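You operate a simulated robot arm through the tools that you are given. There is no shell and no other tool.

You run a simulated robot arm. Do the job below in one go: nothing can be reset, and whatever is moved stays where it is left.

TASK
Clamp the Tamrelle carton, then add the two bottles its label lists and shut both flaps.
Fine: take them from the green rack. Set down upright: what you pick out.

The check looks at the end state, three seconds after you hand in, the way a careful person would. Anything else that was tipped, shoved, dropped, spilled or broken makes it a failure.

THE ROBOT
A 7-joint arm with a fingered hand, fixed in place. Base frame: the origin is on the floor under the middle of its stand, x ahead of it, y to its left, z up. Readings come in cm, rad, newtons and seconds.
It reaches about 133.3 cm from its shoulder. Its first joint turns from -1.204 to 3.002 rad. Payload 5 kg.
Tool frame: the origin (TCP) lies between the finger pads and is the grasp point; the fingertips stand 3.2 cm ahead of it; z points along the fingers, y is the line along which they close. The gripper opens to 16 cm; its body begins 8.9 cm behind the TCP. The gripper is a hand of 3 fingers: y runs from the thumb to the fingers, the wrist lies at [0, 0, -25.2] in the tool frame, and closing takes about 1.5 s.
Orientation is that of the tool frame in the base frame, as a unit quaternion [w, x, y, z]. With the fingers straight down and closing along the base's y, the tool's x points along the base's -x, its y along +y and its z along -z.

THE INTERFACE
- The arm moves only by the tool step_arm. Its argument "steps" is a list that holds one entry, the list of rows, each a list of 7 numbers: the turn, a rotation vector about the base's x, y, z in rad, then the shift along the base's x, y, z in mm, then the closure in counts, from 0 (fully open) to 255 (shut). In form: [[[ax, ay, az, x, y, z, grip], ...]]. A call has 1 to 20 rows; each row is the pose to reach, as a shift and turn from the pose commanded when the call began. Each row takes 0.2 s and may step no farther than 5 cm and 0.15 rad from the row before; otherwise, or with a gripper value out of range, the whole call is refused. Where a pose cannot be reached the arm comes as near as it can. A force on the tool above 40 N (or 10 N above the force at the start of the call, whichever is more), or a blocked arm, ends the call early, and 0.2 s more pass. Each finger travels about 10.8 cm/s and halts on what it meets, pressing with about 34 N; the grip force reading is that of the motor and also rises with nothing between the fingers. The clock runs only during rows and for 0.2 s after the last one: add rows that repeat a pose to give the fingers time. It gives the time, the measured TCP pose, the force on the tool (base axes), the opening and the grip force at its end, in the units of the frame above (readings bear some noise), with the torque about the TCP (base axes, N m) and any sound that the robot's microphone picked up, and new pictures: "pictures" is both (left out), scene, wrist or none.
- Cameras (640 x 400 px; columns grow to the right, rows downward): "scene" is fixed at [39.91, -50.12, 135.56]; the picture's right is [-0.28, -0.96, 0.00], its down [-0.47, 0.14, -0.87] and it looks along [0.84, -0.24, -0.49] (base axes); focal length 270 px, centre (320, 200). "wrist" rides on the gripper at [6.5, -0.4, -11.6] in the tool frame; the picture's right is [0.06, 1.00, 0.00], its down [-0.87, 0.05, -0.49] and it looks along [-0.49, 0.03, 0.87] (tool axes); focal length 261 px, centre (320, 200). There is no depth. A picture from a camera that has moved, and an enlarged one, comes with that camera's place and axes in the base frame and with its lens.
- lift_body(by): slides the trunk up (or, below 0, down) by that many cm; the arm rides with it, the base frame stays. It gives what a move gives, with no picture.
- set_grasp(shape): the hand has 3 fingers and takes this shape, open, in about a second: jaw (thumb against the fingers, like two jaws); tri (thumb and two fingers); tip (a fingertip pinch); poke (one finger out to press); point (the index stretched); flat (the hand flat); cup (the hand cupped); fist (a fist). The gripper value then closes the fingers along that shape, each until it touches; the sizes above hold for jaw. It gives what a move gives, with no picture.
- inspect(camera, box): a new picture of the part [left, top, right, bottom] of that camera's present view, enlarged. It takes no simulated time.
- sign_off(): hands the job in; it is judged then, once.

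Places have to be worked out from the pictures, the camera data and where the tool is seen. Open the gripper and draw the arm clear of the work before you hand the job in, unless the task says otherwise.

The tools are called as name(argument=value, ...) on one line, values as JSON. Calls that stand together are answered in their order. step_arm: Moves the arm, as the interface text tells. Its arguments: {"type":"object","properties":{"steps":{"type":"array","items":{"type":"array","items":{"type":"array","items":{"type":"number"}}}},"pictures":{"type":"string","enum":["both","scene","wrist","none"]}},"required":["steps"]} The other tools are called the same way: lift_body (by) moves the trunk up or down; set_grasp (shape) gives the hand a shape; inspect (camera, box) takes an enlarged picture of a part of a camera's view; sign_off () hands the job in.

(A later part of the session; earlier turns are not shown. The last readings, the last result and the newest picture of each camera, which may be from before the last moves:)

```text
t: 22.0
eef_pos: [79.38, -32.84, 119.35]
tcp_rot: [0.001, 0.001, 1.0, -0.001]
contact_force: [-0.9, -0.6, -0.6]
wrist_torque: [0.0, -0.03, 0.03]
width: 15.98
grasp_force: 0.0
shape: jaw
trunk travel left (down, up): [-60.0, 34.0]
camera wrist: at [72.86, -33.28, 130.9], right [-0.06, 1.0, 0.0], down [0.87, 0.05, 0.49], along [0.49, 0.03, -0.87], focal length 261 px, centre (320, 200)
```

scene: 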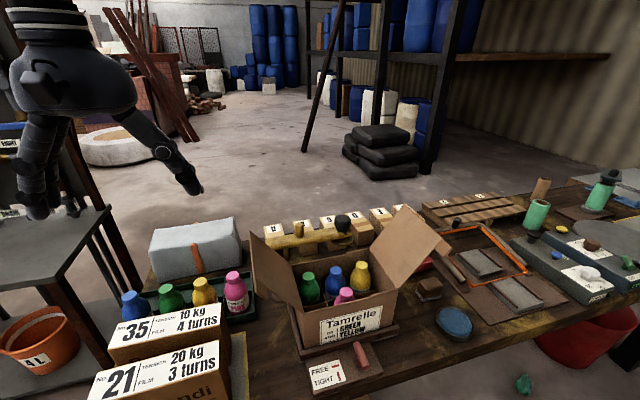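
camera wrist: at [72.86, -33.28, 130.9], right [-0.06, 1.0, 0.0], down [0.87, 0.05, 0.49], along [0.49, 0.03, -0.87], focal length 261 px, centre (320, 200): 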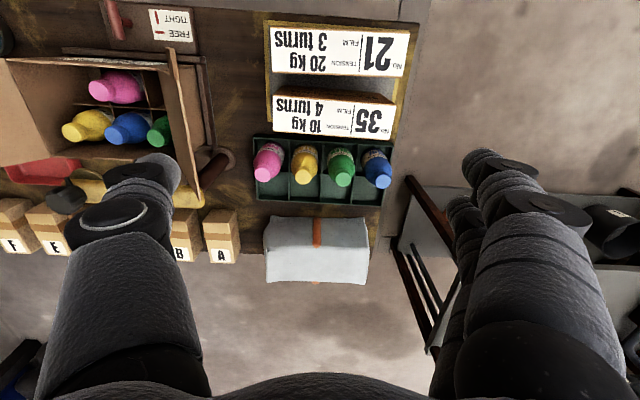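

I have a clear overhead view of the rack with pink, yellow, green and blue in single cells. I zoom in on it and on the carton to get accurate positions and cell details.

inspect(camera="wrist", box=[230, 110, 430, 290])

inspect(camera="wrist", box=[0, 0, 240, 220])

inspect(camera="scene", box=[80, 200, 280, 380])

```text
2.22 times, centred on (330, 200) of wrist
camera zoom: at [72.86, -33.28, 130.9], right [-0.06, 1.0, 0.0], down [0.87, 0.05, 0.49], along [0.49, 0.03, -0.87], focal length 579 px, centre (298, 200)
```

zoom: 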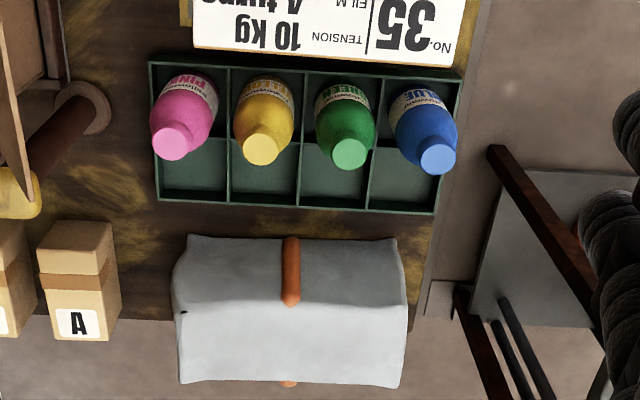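

```text
1.82 times, centred on (120, 110) of wrist
camera zoom: at [72.86, -33.28, 130.9], right [-0.06, 1.0, 0.0], down [0.87, 0.05, 0.49], along [0.49, 0.03, -0.87], focal length 474 px, centre (684, 364)
```

zoom: 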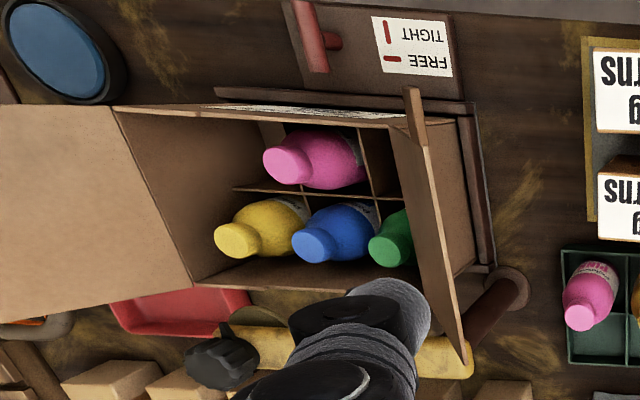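

```text
2.22 times, centred on (180, 290) of scene
camera zoom: at [39.91, -50.12, 135.56], right [-0.28, -0.96, 0.0], down [-0.47, 0.14, -0.87], along [0.84, -0.24, -0.49], focal length 599 px, centre (631, 0)
```

zoom: 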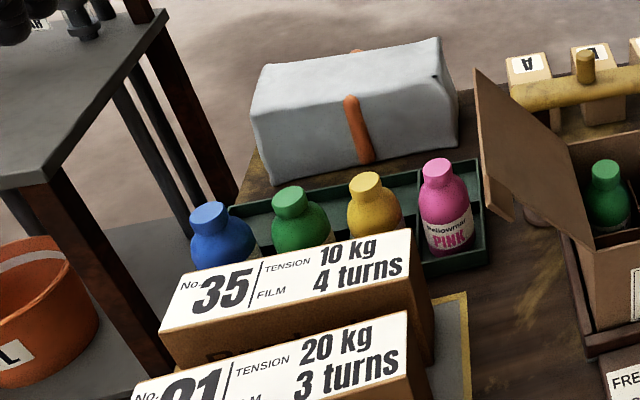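

The green cap top triangulates to (93.1, −27.65, 86.6) and yellow to (93.0, −35.2, 86.9), with caps ~3 cm wide and bodies ~5.4 cm. I plan diagonal cap grips; first I turn −45° and hover above yellow with about 5.5 cm opening.

step_arm(steps=[[[0, 0, -0.13, 25, -5, -20, 60], [0, 0, -0.26, 50, -10, -40, 120], [0, 0, -0.39, 75, -15, -60, 167], [0, 0, -0.52, 100, -20, -90, 167], [0, 0, -0.65, 125, -24, -120, 167], [0, 0, -0.785, 136, -24, -150, 167], [0, 0, -0.785, 136, -24, -180, 167], [0, 0, -0.785, 136, -24, -200, 167], [0, 0, -0.785, 136, -24, -200, 167]]], pictures="both")

inspect(camera="wrist", box=[200, 100, 450, 260])

inspect(camera="scene", box=[80, 180, 280, 340])

```text
t: 24.0
eef_pos: [92.44, -35.41, 99.44]
tcp_rot: [0.002, 0.384, 0.923, 0.001]
contact_force: [-0.8, 0.2, 0.6]
wrist_torque: [0.01, 0.04, 0.0]
width: 5.58
grasp_force: 0.0
shape: jaw
out of reach, approached as far as the arm can: row 5, 6, 7, 8, 9
trunk travel left (down, up): [-60.0, 34.0]
camera wrist: at [87.46, -31.16, 111.0], right [0.66, 0.75, 0.0], down [0.65, -0.58, 0.49], along [0.37, -0.33, -0.87], focal length 261 px, centre (320, 200)
```

scene: 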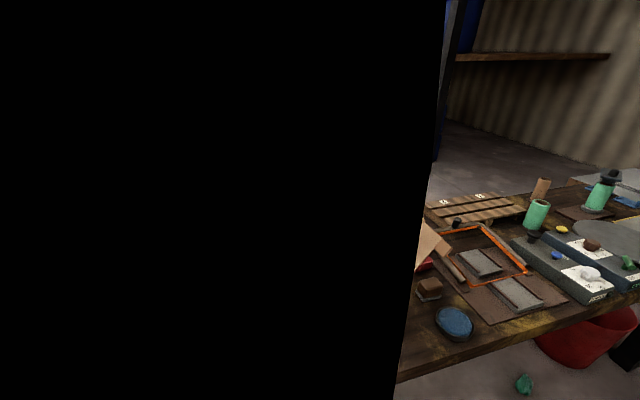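
wrist: 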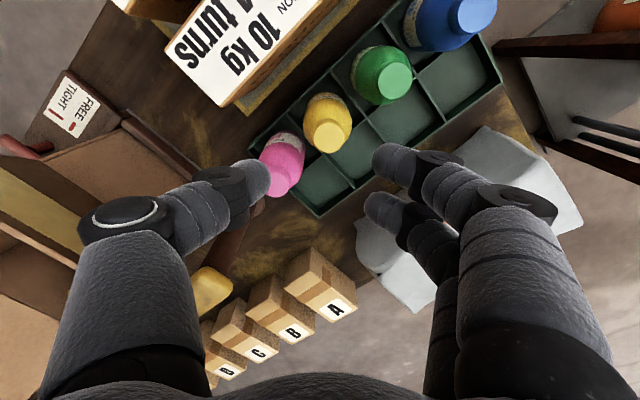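

```text
2.50 times, centred on (325, 180) of wrist
camera zoom: at [87.46, -31.16, 111.0], right [0.66, 0.75, 0.0], down [0.65, -0.58, 0.49], along [0.37, -0.33, -0.87], focal length 652 px, centre (308, 250)
```

zoom: 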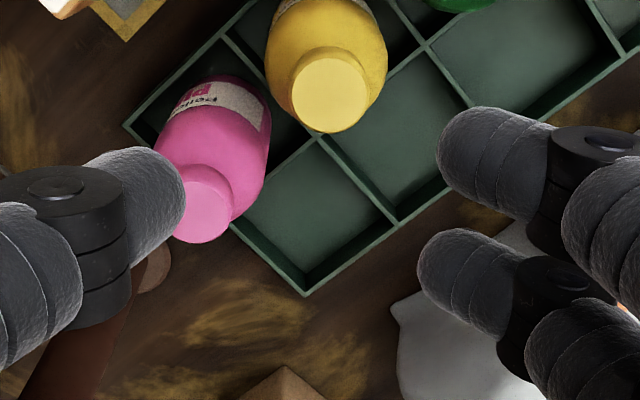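

```text
2.50 times, centred on (180, 260) of scene
camera zoom: at [39.91, -50.12, 135.56], right [-0.28, -0.96, 0.0], down [-0.47, 0.14, -0.87], along [0.84, -0.24, -0.49], focal length 674 px, centre (670, 50)
```

zoom: 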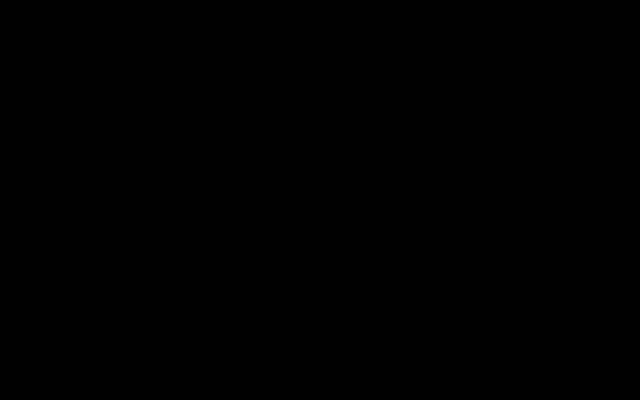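

The arm is 0.5 cm short of the target: it's at its reach limit with the trunk this high, though the approach over yellow looks right. I raise the arm 15 cm relative to the trunk to see whether that point becomes reachable, so the trunk can then do the lowering.

step_arm(steps=[[[0, 0, 0, 0, 0, 40, 167], [0, 0, 0, 0, 0, 80, 167], [0, 0, 0, 0, 0, 120, 167], [0, 0, 0, 0, 0, 150, 167], [0, 0, 0, 0, 0, 150, 167]]], pictures="none")

```text
t: 25.2
eef_pos: [89.31, -36.58, 112.78]
tcp_rot: [0.005, 0.382, 0.924, 0.007]
contact_force: [0.7, 0.0, 0.0]
wrist_torque: [0.02, 0.01, -0.02]
width: 5.55
grasp_force: 0.0
shape: jaw
out of reach, approached as far as the arm can: row 2, 3, 4, 5
trunk travel left (down, up): [-60.0, 34.0]
```

Going higher made it worse, so the shoulder must be near z ≈ 113 and reach is best with the wrist around that height, which is right at the grasp height. I go back down 15 cm to see where it ends up.

step_arm(steps=[[[0, 0, 0, 0, 0, -50, 167], [0, 0, 0, 0, 0, -100, 167], [0, 0, 0, 0, 0, -150, 167], [0, 0, 0, 0, 0, -150, 167]]], pictures="none")

```text
t: 26.2
eef_pos: [89.18, -36.55, 97.92]
tcp_rot: [0.0, 0.383, 0.924, -0.001]
contact_force: [0.0, -0.4, -0.1]
wrist_torque: [0.0, -0.01, 0.01]
width: 5.54
grasp_force: 0.0
shape: jaw
trunk travel left (down, up): [-60.0, 34.0]
```

The command base follows the reached pose. I move to directly above yellow at TCP z ≈ 93 (tips still 3 cm above the caps) and check.

step_arm(steps=[[[0, 0, 0, 0, 0, -30, 167], [0, 0, 0, 20, 7, -49, 167], [0, 0, 0, 38, 13.5, -49, 167], [0, 0, 0, 38, 13.5, -49, 167]]], pictures="wrist")

inspect(camera="wrist", box=[200, 80, 450, 240])

```text
t: 27.2
eef_pos: [91.43, -36.04, 92.89]
tcp_rot: [-0.001, 0.383, 0.924, -0.001]
contact_force: [0.7, 0.1, -0.3]
wrist_torque: [0.03, 0.03, 0.0]
width: 5.53
grasp_force: 0.0
shape: jaw
out of reach, approached as far as the arm can: row 3, 4
trunk travel left (down, up): [-60.0, 34.0]
camera wrist: at [86.54, -31.69, 104.53], right [0.66, 0.75, 0.0], down [0.65, -0.58, 0.49], along [0.37, -0.33, -0.87], focal length 261 px, centre (320, 200)
```

wrist: 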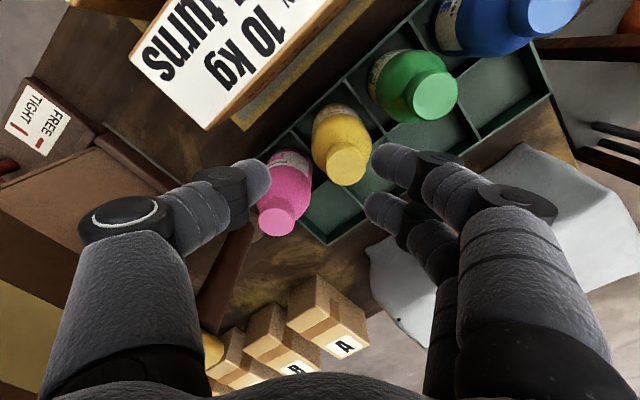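

```text
2.50 times, centred on (325, 160) of wrist
camera zoom: at [86.54, -31.69, 104.53], right [0.66, 0.75, 0.0], down [0.65, -0.58, 0.49], along [0.37, -0.33, -0.87], focal length 652 px, centre (308, 300)
```

zoom: 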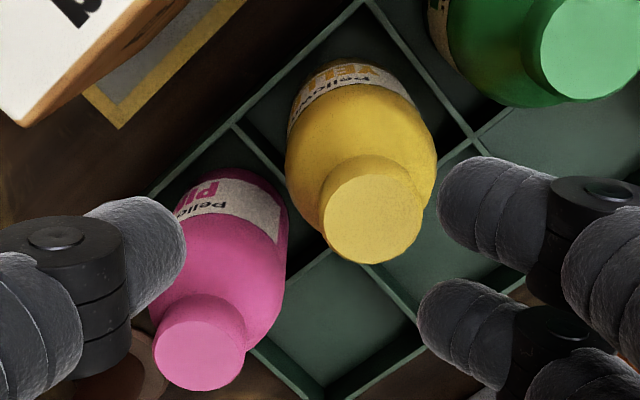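

The arm is again just short (98.3 cm out). I tilt the hand 0.14 rad about its own closing axis, which pulls the wrist inward while the pads stay parallel to the bottle, and re-centre over yellow at (92.9, −35.0).

step_arm(steps=[[[-0.05, -0.05, 0, 5, 4, 0, 167], [-0.099, -0.099, 0, 10, 8, 0, 167], [-0.099, -0.099, 0, 14.2, 10.9, 0, 167], [-0.099, -0.099, 0, 14.2, 10.9, 0, 167]]], pictures="wrist")

inspect(camera="wrist", box=[200, 80, 450, 240])

```text
t: 28.2
eef_pos: [92.32, -35.12, 92.98]
tcp_rot: [0.065, 0.382, 0.922, -0.028]
contact_force: [-1.0, 0.7, -0.5]
wrist_torque: [-0.02, 0.01, -0.01]
width: 5.56
grasp_force: 0.0
shape: jaw
out of reach, approached as far as the arm can: row 3, 4
trunk travel left (down, up): [-60.0, 34.0]
camera wrist: at [86.28, -29.81, 103.55], right [0.66, 0.75, -0.01], down [0.6, -0.52, 0.61], along [0.45, -0.41, -0.79], focal length 261 px, centre (320, 200)
```

wrist: 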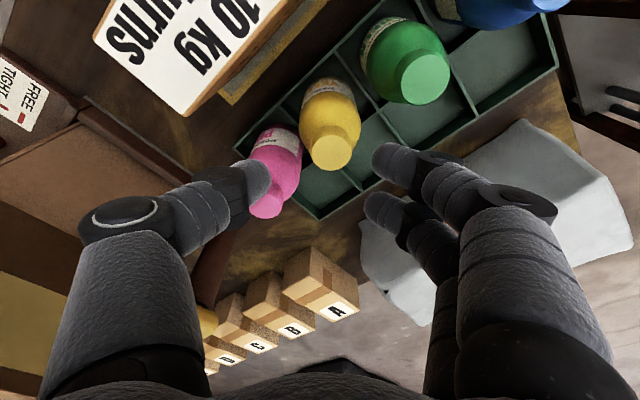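

```text
2.50 times, centred on (325, 160) of wrist
camera zoom: at [86.28, -29.81, 103.55], right [0.66, 0.75, -0.01], down [0.6, -0.52, 0.61], along [0.45, -0.41, -0.79], focal length 652 px, centre (308, 300)
```

zoom: 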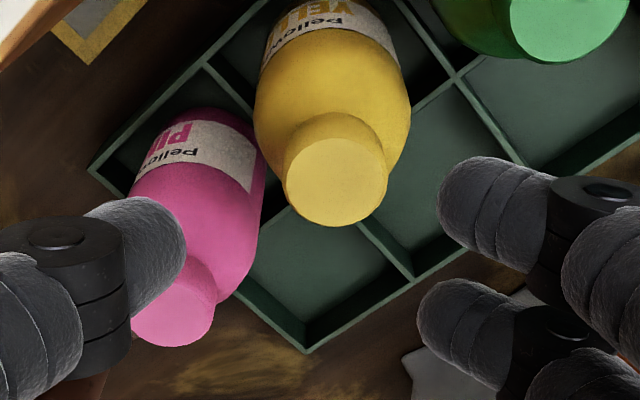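

Still 0.6 cm short; the data suggest the arm reaches farthest about 12 cm higher relative to the trunk. I raise the arm 14 cm, drop the trunk 13 cm, and then re-approach.

step_arm(steps=[[[0, 0, 0, -10, 0, 40, 167], [0, 0, 0, -20, 0, 80, 167], [0, 0, 0, -20, 0, 120, 167], [0, 0, 0, -20, 0, 140, 167], [0, 0, 0, -20, 0, 140, 167]]], pictures="none")

lift_body(by=-13)

```text
t: 29.4
eef_pos: [90.4, -35.05, 106.94]
tcp_rot: [0.065, 0.382, 0.922, -0.028]
contact_force: [-0.1, 0.1, -0.2]
wrist_torque: [0.01, 0.0, -0.02]
width: 5.54
grasp_force: 0.0
shape: jaw
trunk travel left (down, up): [-60.0, 34.0]
```

```text
t: 31.0
eef_pos: [90.28, -35.14, 93.96]
tcp_rot: [0.065, 0.382, 0.922, -0.027]
contact_force: [-0.1, 0.7, 0.0]
wrist_torque: [0.01, 0.0, -0.02]
width: 5.55
grasp_force: 0.0
shape: jaw
trunk travel left (down, up): [-47.0, 47.0]
```

Now I re-centre over the yellow cap at TCP z ≈ 92.

step_arm(steps=[[[0, 0, 0, 12, 1, -10, 167], [0, 0, 0, 25.5, 1.9, -19, 167], [0, 0, 0, 25.5, 1.9, -19, 167]]], pictures="both")

inspect(camera="wrist", box=[200, 80, 450, 240])

```text
t: 31.8
eef_pos: [92.93, -35.02, 91.98]
tcp_rot: [0.065, 0.381, 0.922, -0.027]
contact_force: [0.0, 0.2, -0.2]
wrist_torque: [0.03, 0.0, 0.02]
width: 5.58
grasp_force: 0.1
shape: jaw
trunk travel left (down, up): [-47.0, 47.0]
camera wrist: at [86.88, -29.65, 102.63], right [0.66, 0.75, -0.01], down [0.6, -0.52, 0.61], along [0.45, -0.41, -0.79], focal length 261 px, centre (320, 200)
```

scene: 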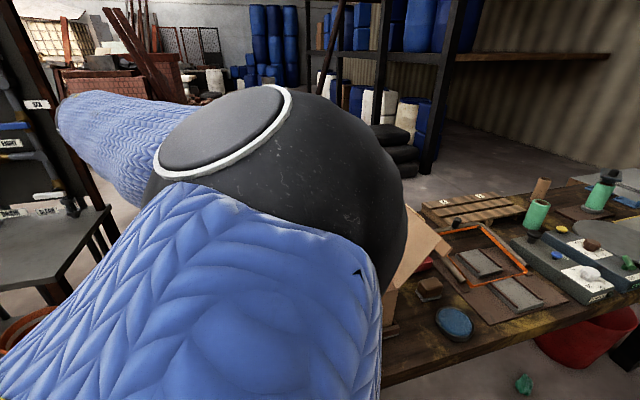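
wrist: 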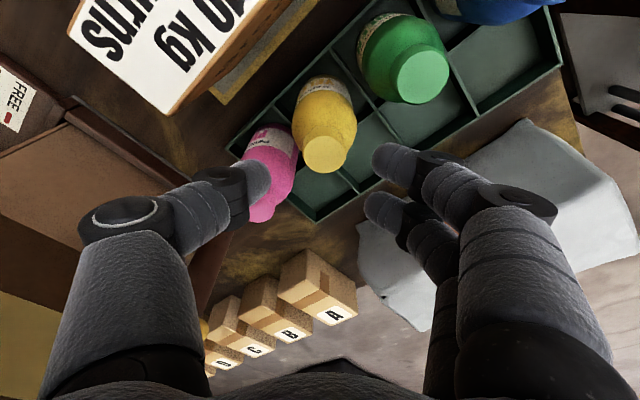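

```text
2.50 times, centred on (325, 160) of wrist
camera zoom: at [86.88, -29.65, 102.63], right [0.66, 0.75, -0.01], down [0.6, -0.52, 0.61], along [0.45, -0.41, -0.79], focal length 652 px, centre (308, 300)
```

zoom: 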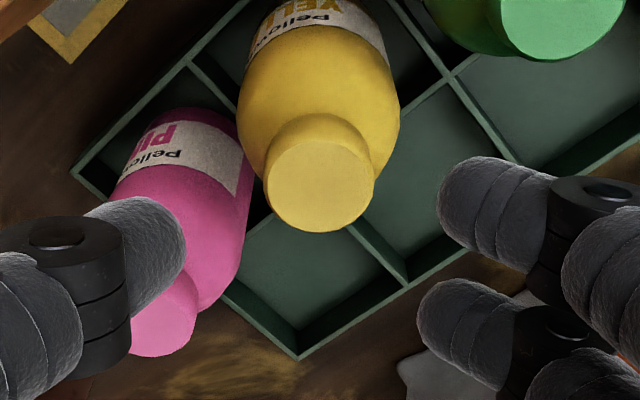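

TCP is now centred: the cap computes to about (93.1, −35.05) against the finger axis at (93.15, −35.2). I lower to z ≈ 87.7 so the tips straddle the cap, and check before closing.

step_arm(steps=[[[0, 0, 0, 0, 1, -15, 167], [0, 0, 0, 0, 1, -30, 167], [0, 0, 0, 0, 1, -38, 167], [0, 0, 0, 0, 1, -43, 167], [0, 0, 0, 0, 1, -43, 167]]], pictures="wrist")

inspect(camera="wrist", box=[200, 80, 450, 240])

```text
t: 33.0
eef_pos: [92.91, -34.86, 87.71]
tcp_rot: [0.064, 0.382, 0.922, -0.029]
contact_force: [0.7, 0.0, 0.2]
wrist_torque: [0.0, -0.02, -0.03]
width: 5.55
grasp_force: 0.0
shape: jaw
trunk travel left (down, up): [-47.0, 47.0]
camera wrist: at [86.93, -29.53, 98.3], right [0.66, 0.75, -0.01], down [0.6, -0.52, 0.61], along [0.45, -0.41, -0.79], focal length 261 px, centre (320, 200)
```

wrist: 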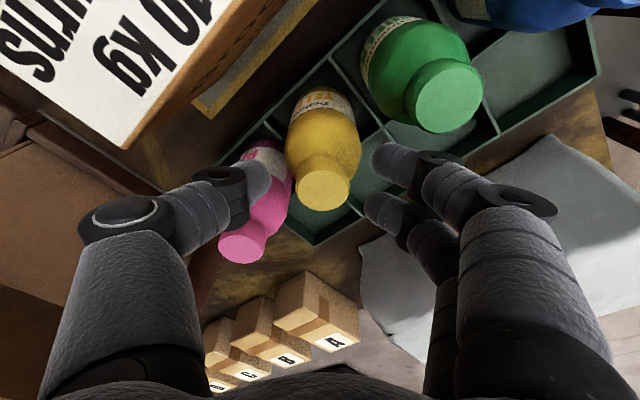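

```text
2.50 times, centred on (325, 160) of wrist
camera zoom: at [86.93, -29.53, 98.3], right [0.66, 0.75, -0.01], down [0.6, -0.52, 0.61], along [0.45, -0.41, -0.79], focal length 652 px, centre (308, 300)
```

zoom: 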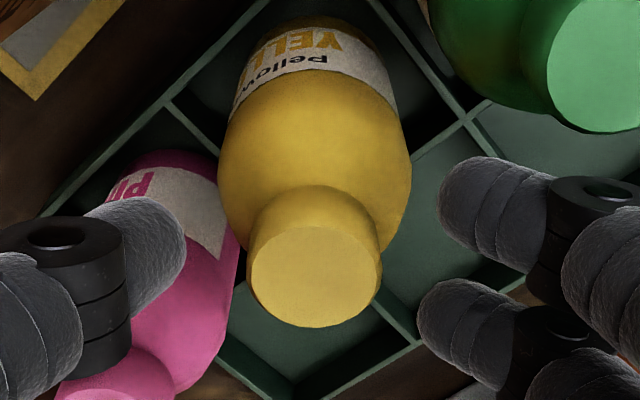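

The cap is centred between thumb and fingers (93.1, −35.0 against axis 93.0, −34.95). I close gently on it.

step_arm(steps=[[[0, 0, 0, 0, 0, 0, 180], [0, 0, 0, 0, 0, 0, 192], [0, 0, 0, 0, 0, 0, 203], [0, 0, 0, 0, 0, 0, 215], [0, 0, 0, 0, 0, 0, 255], [0, 0, 0, 0, 0, 0, 255], [0, 0, 0, 0, 0, 0, 255]]], pictures="wrist")

inspect(camera="wrist", box=[200, 80, 450, 240])

```text
t: 34.6
eef_pos: [92.9, -34.95, 87.7]
tcp_rot: [0.065, 0.383, 0.921, -0.028]
contact_force: [-0.5, 0.5, 0.2]
wrist_torque: [-0.02, 0.01, -0.01]
width: 1.74
grasp_force: 34.6
shape: jaw
trunk travel left (down, up): [-47.0, 47.0]
camera wrist: at [86.94, -29.54, 98.29], right [0.66, 0.75, -0.01], down [0.6, -0.52, 0.61], along [0.45, -0.41, -0.79], focal length 261 px, centre (320, 200)
```

wrist: 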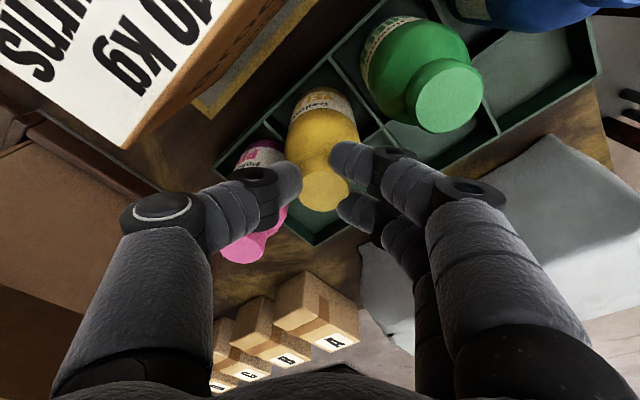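

```text
2.50 times, centred on (325, 160) of wrist
camera zoom: at [86.94, -29.54, 98.29], right [0.66, 0.75, -0.01], down [0.6, -0.52, 0.61], along [0.45, -0.41, -0.79], focal length 652 px, centre (308, 300)
```

zoom: 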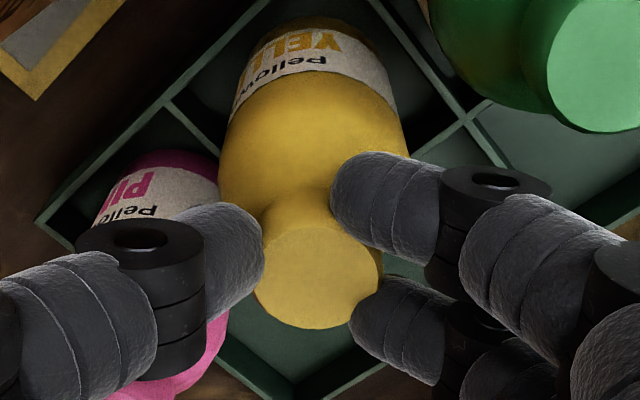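

The yellow cap is gripped firmly (34.6 N) with the bottle upright. I lift slowly 6 cm to confirm that it comes along cleanly.

step_arm(steps=[[[0, 0, 0, 0, 0, 8, 255], [0, 0, 0, 0, 0, 18, 255], [0, 0, 0, 0, 0, 32, 255], [0, 0, 0, 0, 0, 48, 255], [0, 0, 0, 0, 0, 60, 255], [0, 0, 0, 0, 0, 60, 255]]], pictures="wrist")

```text
t: 36.0
eef_pos: [92.62, -34.9, 93.62]
tcp_rot: [0.066, 0.381, 0.922, -0.026]
contact_force: [0.5, 0.6, -2.7]
wrist_torque: [-0.01, -0.01, 0.01]
width: 1.75
grasp_force: 33.7
shape: jaw
trunk travel left (down, up): [-47.0, 47.0]
camera wrist: at [86.68, -29.66, 104.17], right [0.66, 0.75, -0.01], down [0.6, -0.52, 0.61], along [0.45, -0.41, -0.79], focal length 261 px, centre (320, 200)
```

wrist: 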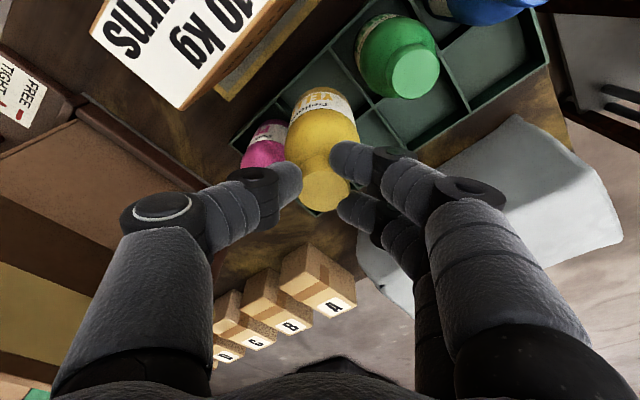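

The bottle rides securely (about 2.7 N). I raise the trunk 28 cm so that its bottom clears the carton flaps (about z 101).

lift_body(by=28)

```text
t: 38.8
eef_pos: [92.67, -34.97, 121.57]
tcp_rot: [0.065, 0.381, 0.922, -0.025]
contact_force: [-0.2, -0.4, -2.5]
wrist_torque: [0.02, 0.0, -0.02]
width: 1.72
grasp_force: 34.6
shape: jaw
trunk travel left (down, up): [-75.0, 19.0]
```

I carry the bottle across at this height to above the carton's front-right cell.

step_arm(steps=[[[0, 0, 0, -20, -30, 0, 255], [0, 0, 0, -40, -65, 0, 255], [0, 0, 0, -60, -100, 0, 255], [0, 0, 0, -75, -140, 0, 255], [0, 0, 0, -90, -180, 0, 255], [0, 0, 0, -100, -220, 0, 255], [0, 0, 0, -110, -260, 0, 255], [0, 0, 0, -115, -300, 0, 255], [0, 0, 0, -120, -340, 0, 255], [0, 0, 0, -124, -370, 0, 255], [0, 0, 0, -124, -395, 0, 255], [0, 0, 0, -124, -395, 0, 255]]], pictures="both")

```text
t: 41.4
eef_pos: [80.31, -74.49, 121.54]
tcp_rot: [0.065, 0.382, 0.922, -0.025]
contact_force: [0.0, -0.3, -2.1]
wrist_torque: [0.03, 0.02, -0.01]
width: 1.7
grasp_force: 34.0
shape: jaw
trunk travel left (down, up): [-75.0, 19.0]
camera wrist: at [74.28, -69.25, 132.1], right [0.66, 0.75, -0.01], down [0.6, -0.52, 0.61], along [0.45, -0.41, -0.79], focal length 261 px, centre (320, 200)
```

scene: 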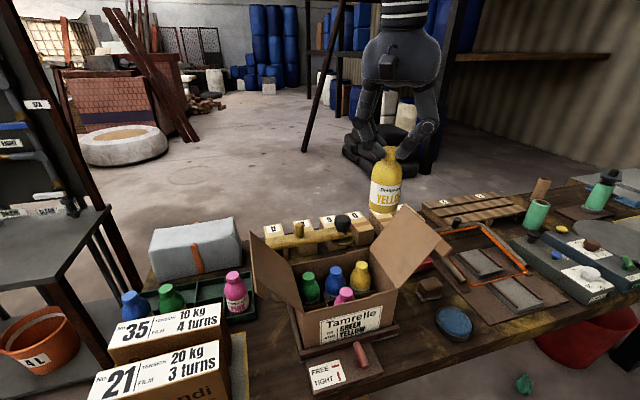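
wrist: 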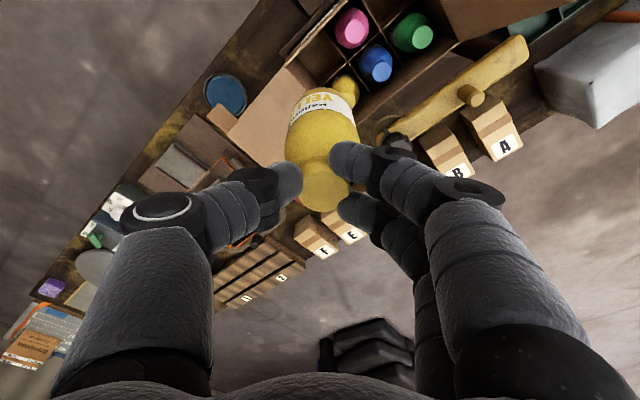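

The bottle hangs upright above the carton's front-right area. I zoom in to measure cells, rim and pink/back caps from this new vantage point.

inspect(camera="wrist", box=[260, 0, 460, 130])

inspect(camera="scene", box=[240, 200, 460, 340])

inspect(camera="scene", box=[330, 60, 460, 240])

```text
3.08 times, centred on (360, 65) of wrist
camera zoom: at [74.28, -69.25, 132.1], right [0.66, 0.75, -0.01], down [0.6, -0.52, 0.61], along [0.45, -0.41, -0.79], focal length 802 px, centre (197, 615)
```

zoom: 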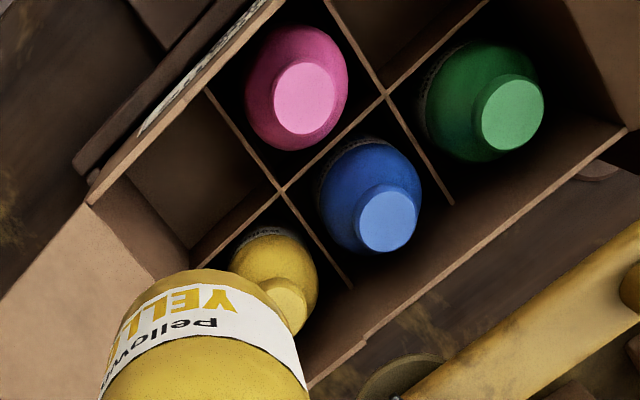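

```text
2.86 times, centred on (350, 270) of scene
camera zoom: at [39.91, -50.12, 135.56], right [-0.28, -0.96, 0.0], down [-0.47, 0.14, -0.87], along [0.84, -0.24, -0.49], focal length 771 px, centre (234, 0)
```

zoom: 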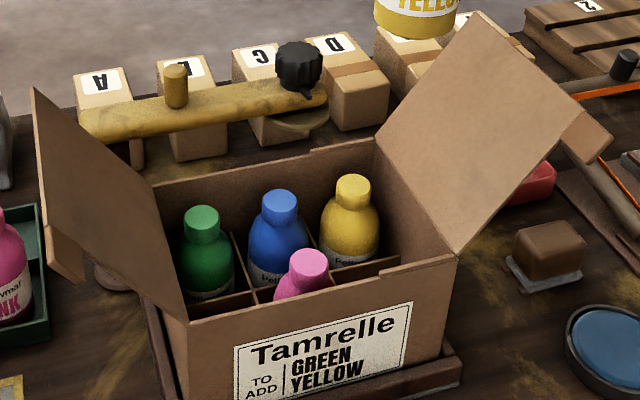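

```text
2.22 times, centred on (395, 150) of scene
camera zoom: at [39.91, -50.12, 135.56], right [-0.28, -0.96, 0.0], down [-0.47, 0.14, -0.87], along [0.84, -0.24, -0.49], focal length 599 px, centre (153, 311)
```

zoom: 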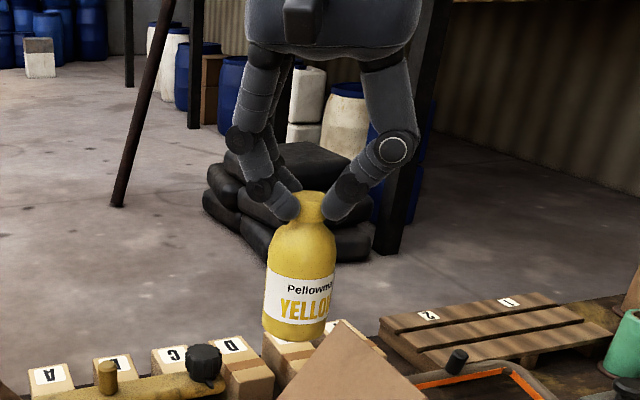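

From two views the carton's cap tops are at z ≈ 88.0, level with the rim; the front-right cell centre is about (79.9, −74.9). I first lower the trunk 19 cm, keeping the bottle bottom just above the rim, then fine-position with the arm.

lift_body(by=-17)

step_arm(steps=[[[0, 0, 0, -4, -1, 0, 255], [0, 0, 0, -4, -1, 0, 255]]], pictures="both")

inspect(camera="scene", box=[280, 130, 460, 330])

inspect(camera="wrist", box=[180, 0, 460, 220])

```text
t: 43.3
eef_pos: [80.3, -74.62, 104.57]
tcp_rot: [0.066, 0.381, 0.922, -0.025]
contact_force: [0.9, -1.3, -3.0]
wrist_torque: [0.0, 0.03, 0.01]
width: 1.72
grasp_force: 34.3
shape: jaw
trunk travel left (down, up): [-58.0, 36.0]
```

```text
t: 43.9
eef_pos: [80.0, -74.62, 104.5]
tcp_rot: [0.065, 0.382, 0.922, -0.026]
contact_force: [0.5, 0.3, -2.6]
wrist_torque: [-0.02, -0.02, 0.03]
width: 1.72
grasp_force: 34.2
shape: jaw
trunk travel left (down, up): [-58.0, 36.0]
camera wrist: at [73.93, -69.34, 115.07], right [0.66, 0.75, -0.01], down [0.6, -0.52, 0.61], along [0.45, -0.41, -0.79], focal length 261 px, centre (320, 200)
```

scene: 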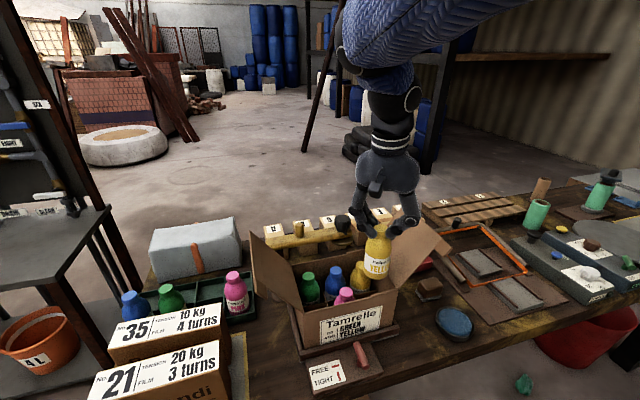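
wrist: 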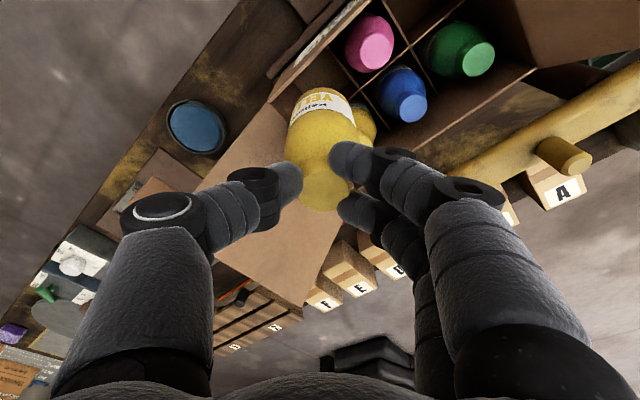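

```text
2.00 times, centred on (370, 230) of scene
camera zoom: at [39.91, -50.12, 135.56], right [-0.28, -0.96, 0.0], down [-0.47, 0.14, -0.87], along [0.84, -0.24, -0.49], focal length 540 px, centre (220, 140)
```

zoom: 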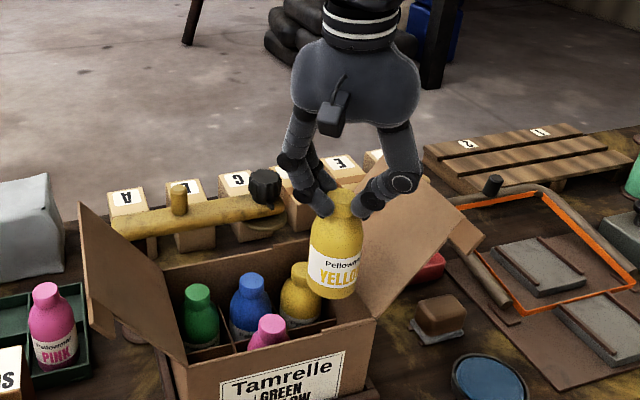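

```text
1.82 times, centred on (320, 110) of wrist
camera zoom: at [73.93, -69.34, 115.07], right [0.66, 0.75, -0.01], down [0.6, -0.52, 0.61], along [0.45, -0.41, -0.79], focal length 474 px, centre (320, 364)
```

zoom: 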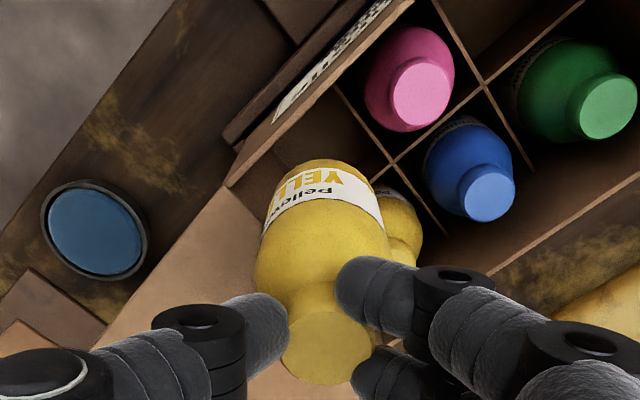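

The bottle's bottom projects to about (80.1, −74.9), right over the front-right cell centre. I lower 7.5 cm into the mouth of the carton and check the alignment.

step_arm(steps=[[[0, 0, 0, -1, 0, -15, 255], [0, 0, 0, -1, 0, -30, 255], [0, 0, 0, -1, 0, -45, 255], [0, 0, 0, -1, 0, -60, 255], [0, 0, 0, -1, 0, -75, 255], [0, 0, 0, -1, 0, -75, 255]]], pictures="both")

inspect(camera="scene", box=[280, 180, 460, 340])

inspect(camera="wrist", box=[180, 0, 460, 220])

```text
t: 45.3
eef_pos: [79.89, -74.62, 97.14]
tcp_rot: [0.067, 0.382, 0.922, -0.025]
contact_force: [-0.1, -0.2, -3.0]
wrist_torque: [0.0, 0.04, -0.03]
width: 1.68
grasp_force: 33.8
shape: jaw
trunk travel left (down, up): [-58.0, 36.0]
camera wrist: at [73.79, -69.33, 107.57], right [0.66, 0.75, -0.01], down [0.6, -0.52, 0.61], along [0.45, -0.41, -0.79], focal length 261 px, centre (320, 200)
```

scene: 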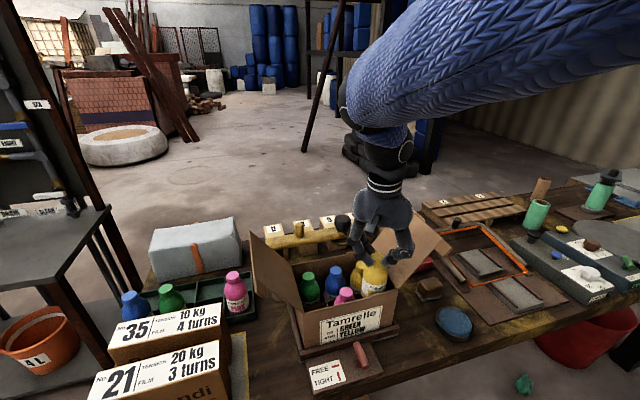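
wrist: 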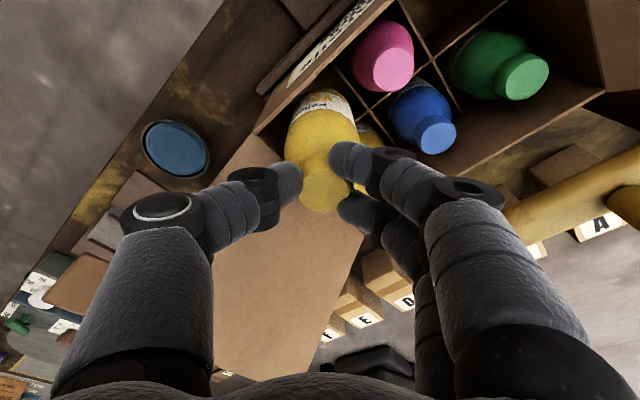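

```text
2.50 times, centred on (370, 260) of scene
camera zoom: at [39.91, -50.12, 135.56], right [-0.28, -0.96, 0.0], down [-0.47, 0.14, -0.87], along [0.84, -0.24, -0.49], focal length 674 px, centre (195, 50)
```

zoom: 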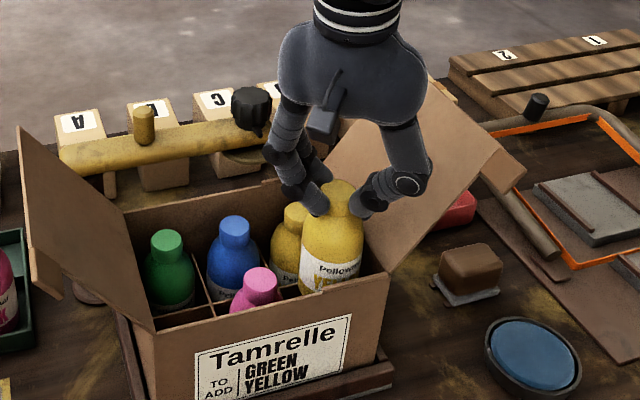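

```text
1.82 times, centred on (320, 110) of wrist
camera zoom: at [73.79, -69.33, 107.57], right [0.66, 0.75, -0.01], down [0.6, -0.52, 0.61], along [0.45, -0.41, -0.79], focal length 474 px, centre (320, 364)
```

zoom: 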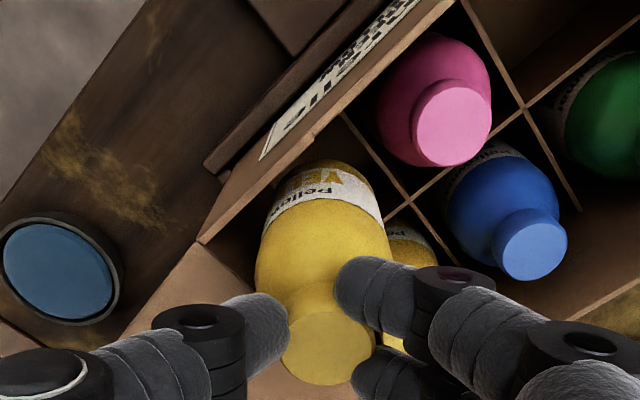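

The bottle is inside the rim, over its own cell and free of its neighbours. I keep lowering in small steps to just above the floor, watching the force.

step_arm(steps=[[[0, 0, 0, 0, 0, -10, 255], [0, 0, 0, 0, 0, -20, 255], [0, 0, 0, 0, 0, -30, 255], [0, 0, 0, 0, 0, -40, 255], [0, 0, 0, 0, 0, -50, 255], [0, 0, 0, 0, 0, -60, 255], [0, 0, 0, 0, 0, -68, 255], [0, 0, 0, 0, 0, -73, 255]]], pictures="both")

inspect(camera="scene", box=[280, 180, 460, 340])

inspect(camera="wrist", box=[180, 0, 460, 220])

```text
t: 47.1
eef_pos: [79.79, -74.68, 89.65]
tcp_rot: [0.066, 0.382, 0.921, -0.026]
contact_force: [0.5, -0.1, -3.0]
wrist_torque: [0.0, 0.02, 0.02]
width: 1.68
grasp_force: 34.2
shape: jaw
trunk travel left (down, up): [-58.0, 36.0]
camera wrist: at [73.85, -69.34, 100.24], right [0.66, 0.75, -0.01], down [0.6, -0.52, 0.61], along [0.45, -0.41, -0.79], focal length 261 px, centre (320, 200)
```

scene: 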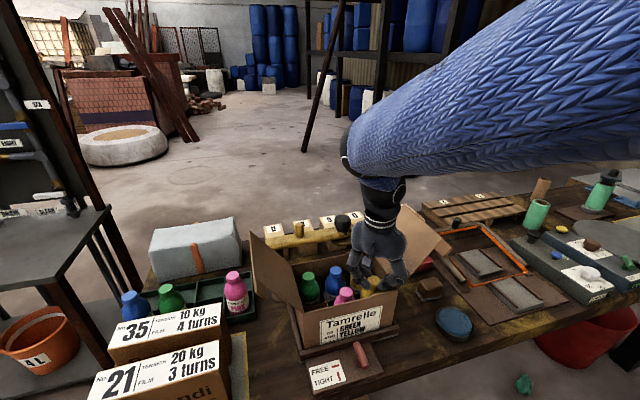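
wrist: 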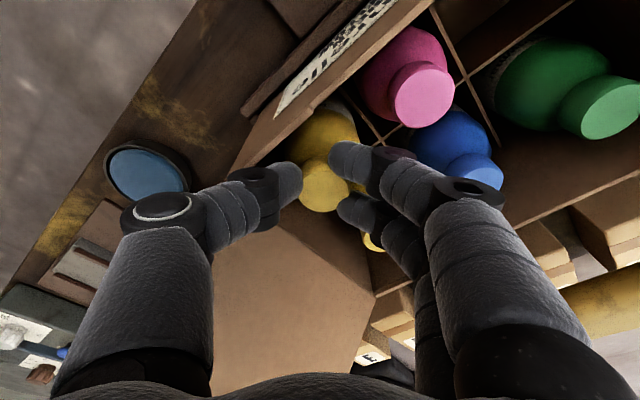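

```text
2.50 times, centred on (370, 260) of scene
camera zoom: at [39.91, -50.12, 135.56], right [-0.28, -0.96, 0.0], down [-0.47, 0.14, -0.87], along [0.84, -0.24, -0.49], focal length 674 px, centre (195, 50)
```

zoom: 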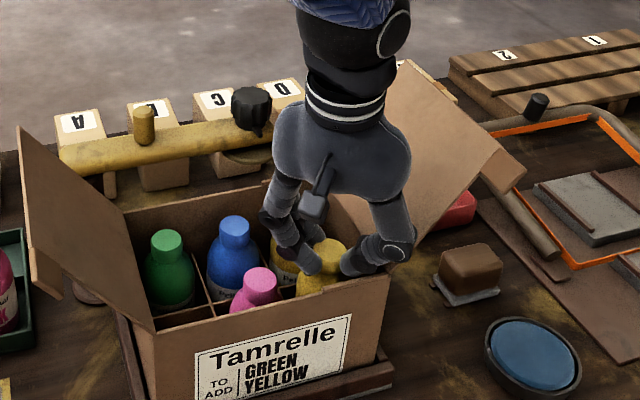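

```text
1.82 times, centred on (320, 110) of wrist
camera zoom: at [73.85, -69.34, 100.24], right [0.66, 0.75, -0.01], down [0.6, -0.52, 0.61], along [0.45, -0.41, -0.79], focal length 474 px, centre (320, 364)
```

zoom: 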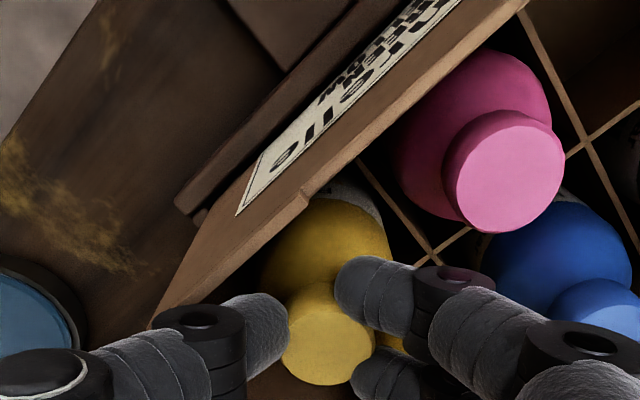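

No contact yet at TCP z 89.65. I go down 8 mm more in 2 mm steps to feel the floor.

step_arm(steps=[[[0, 0, 0, 0, 0, -2, 255], [0, 0, 0, 0, 0, -4, 255], [0, 0, 0, 0, 0, -6, 255], [0, 0, 0, 0, 0, -8, 255]]], pictures="none")

```text
t: 48.1
eef_pos: [79.83, -74.61, 88.88]
tcp_rot: [0.066, 0.382, 0.922, -0.026]
contact_force: [0.5, -0.3, -2.9]
wrist_torque: [0.02, 0.03, 0.0]
width: 1.71
grasp_force: 34.5
shape: jaw
trunk travel left (down, up): [-58.0, 36.0]
```

step_arm(steps=[[[0, 0, 0, 0, 0, -2, 255], [0, 0, 0, 0, 0, -4, 255], [0, 0, 0, 0, 0, -5, 255]]], pictures="wrist")

```text
t: 48.9
eef_pos: [79.93, -74.56, 88.47]
tcp_rot: [0.066, 0.381, 0.922, -0.025]
contact_force: [0.8, -0.3, -1.8]
wrist_torque: [-0.05, 0.1, 0.03]
width: 1.69
grasp_force: 34.1
shape: jaw
trunk travel left (down, up): [-58.0, 36.0]
camera wrist: at [73.84, -69.32, 99.01], right [0.66, 0.75, -0.01], down [0.6, -0.52, 0.61], along [0.45, -0.41, -0.79], focal length 261 px, centre (320, 200)
```

wrist: 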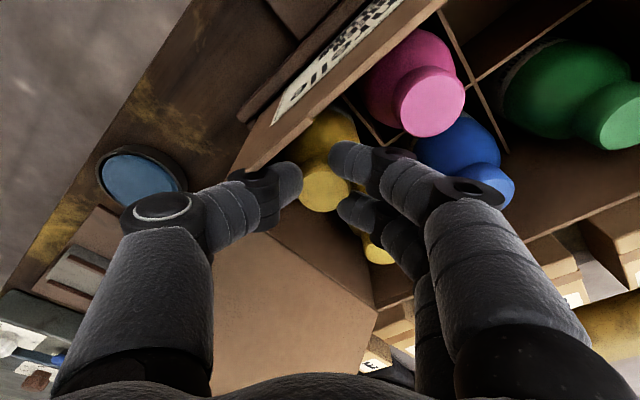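

Force eased from −2.9 to −1.8 N with a little torque, so the bottle is just touching the floor at TCP z 88.5. I lower 2 mm more to seat it, watching the force.

step_arm(steps=[[[0, 0, 0, 0, 0, -1, 255], [0, 0, 0, 0, 0, -2, 255], [0, 0, 0, 0, 0, -2, 255]]], pictures="none")

```text
t: 49.7
eef_pos: [79.85, -74.55, 88.31]
tcp_rot: [0.066, 0.382, 0.922, -0.025]
contact_force: [5.2, -4.3, 9.2]
wrist_torque: [-0.29, 0.36, 0.23]
width: 1.72
grasp_force: 33.3
shape: jaw
trunk travel left (down, up): [-58.0, 36.0]
```

The bottle is seated on the floor (about 12 N upward push). I open just about 0.5–0.7 cm per side to free the cap without touching the corner walls, then check.

step_arm(steps=[[[0, 0, 0, 0, 0, 0, 222], [0, 0, 0, 0, 0, 0, 214], [0, 0, 0, 0, 0, 0, 208], [0, 0, 0, 0, 0, 0, 208]]], pictures="wrist")

inspect(camera="wrist", box=[200, 80, 450, 260])

inspect(camera="scene", box=[280, 180, 460, 340])

```text
t: 50.7
eef_pos: [79.79, -74.54, 88.3]
tcp_rot: [0.066, 0.382, 0.922, -0.026]
contact_force: [7.1, 1.2, 6.5]
wrist_torque: [-0.18, 0.22, 0.11]
width: 2.77
grasp_force: 0.1
shape: jaw
trunk travel left (down, up): [-58.0, 36.0]
camera wrist: at [73.83, -69.21, 98.85], right [0.66, 0.75, -0.01], down [0.6, -0.52, 0.61], along [0.45, -0.41, -0.79], focal length 261 px, centre (320, 200)
```

wrist: 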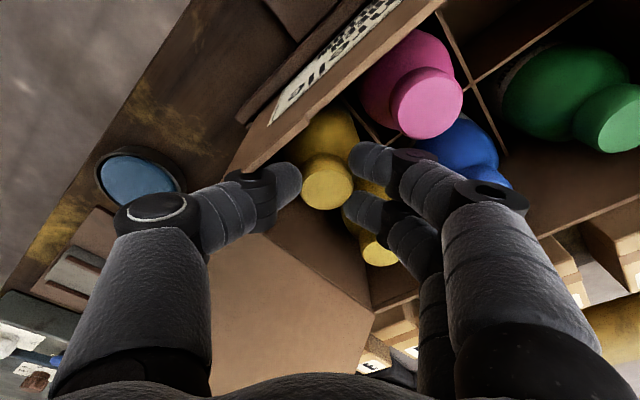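

```text
2.22 times, centred on (325, 170) of wrist
camera zoom: at [73.83, -69.21, 98.85], right [0.66, 0.75, -0.01], down [0.6, -0.52, 0.61], along [0.45, -0.41, -0.79], focal length 579 px, centre (309, 267)
```

zoom: 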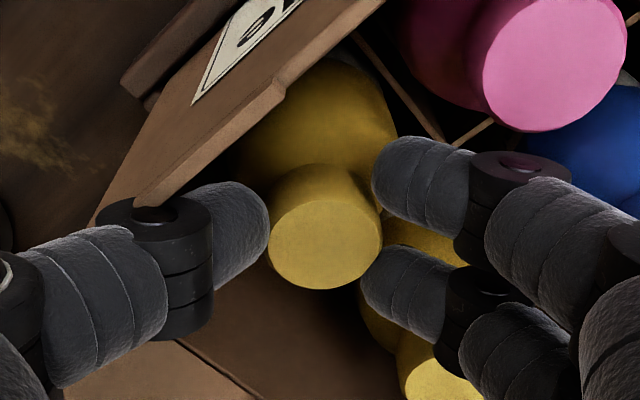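

```text
2.50 times, centred on (370, 260) of scene
camera zoom: at [39.91, -50.12, 135.56], right [-0.28, -0.96, 0.0], down [-0.47, 0.14, -0.87], along [0.84, -0.24, -0.49], focal length 674 px, centre (195, 50)
```

zoom: 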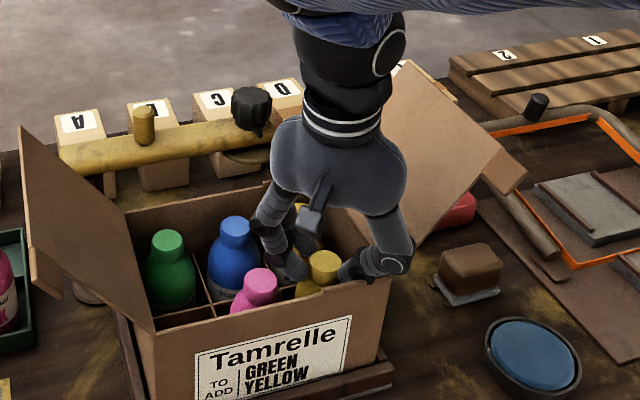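

The cap is free; the light force comes from the thumb knuckle touching the carton's corner. I lift straight up in small steps, opening a little more once higher.

step_arm(steps=[[[0, 0, 0, 1, 1, 4, 208], [0, 0, 0, 1, 1, 9, 205], [0, 0, 0, 1, 1, 16, 200], [0, 0, 0, 1, 1, 25, 195], [0, 0, 0, 1, 1, 40, 190], [0, 0, 0, 1, 1, 60, 185], [0, 0, 0, 1, 1, 60, 185]]], pictures="both")

inspect(camera="scene", box=[280, 180, 460, 340])

inspect(camera="wrist", box=[200, 40, 450, 220])

```text
t: 52.3
eef_pos: [79.94, -74.56, 94.13]
tcp_rot: [0.065, 0.381, 0.922, -0.025]
contact_force: [0.3, 0.7, -0.2]
wrist_torque: [0.01, -0.01, 0.02]
width: 4.35
grasp_force: 0.1
shape: jaw
trunk travel left (down, up): [-58.0, 36.0]
camera wrist: at [73.91, -69.26, 104.71], right [0.66, 0.75, -0.01], down [0.6, -0.52, 0.61], along [0.45, -0.41, -0.79], focal length 261 px, centre (320, 200)
```

scene: 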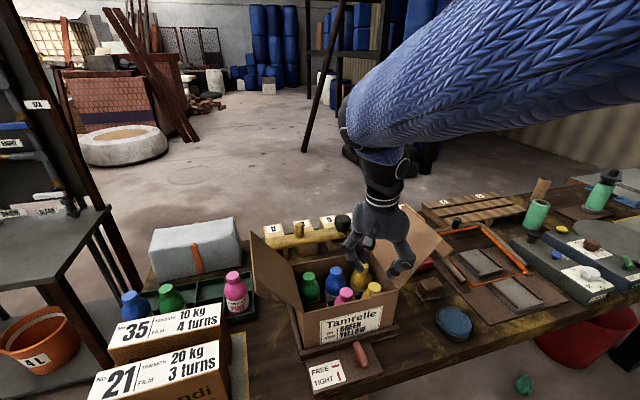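
wrist: 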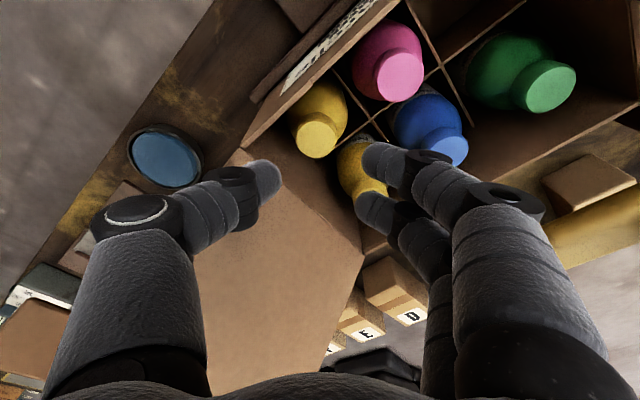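

```text
2.50 times, centred on (370, 260) of scene
camera zoom: at [39.91, -50.12, 135.56], right [-0.28, -0.96, 0.0], down [-0.47, 0.14, -0.87], along [0.84, -0.24, -0.49], focal length 674 px, centre (195, 50)
```

zoom: 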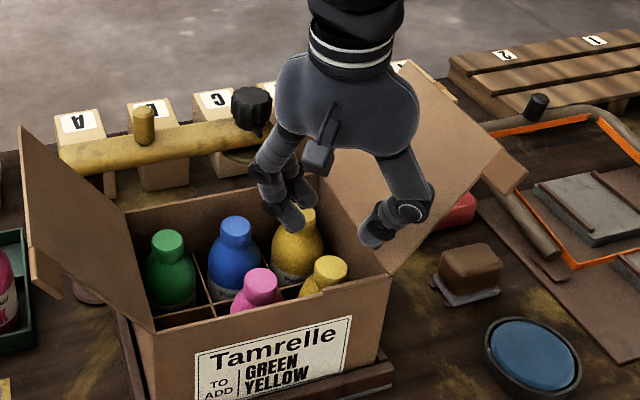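

```text
2.22 times, centred on (325, 130) of wrist
camera zoom: at [73.91, -69.26, 104.71], right [0.66, 0.75, -0.01], down [0.6, -0.52, 0.61], along [0.45, -0.41, -0.79], focal length 579 px, centre (309, 356)
```

zoom: 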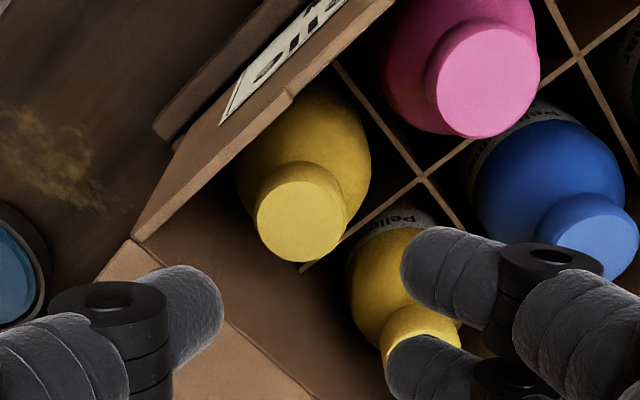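

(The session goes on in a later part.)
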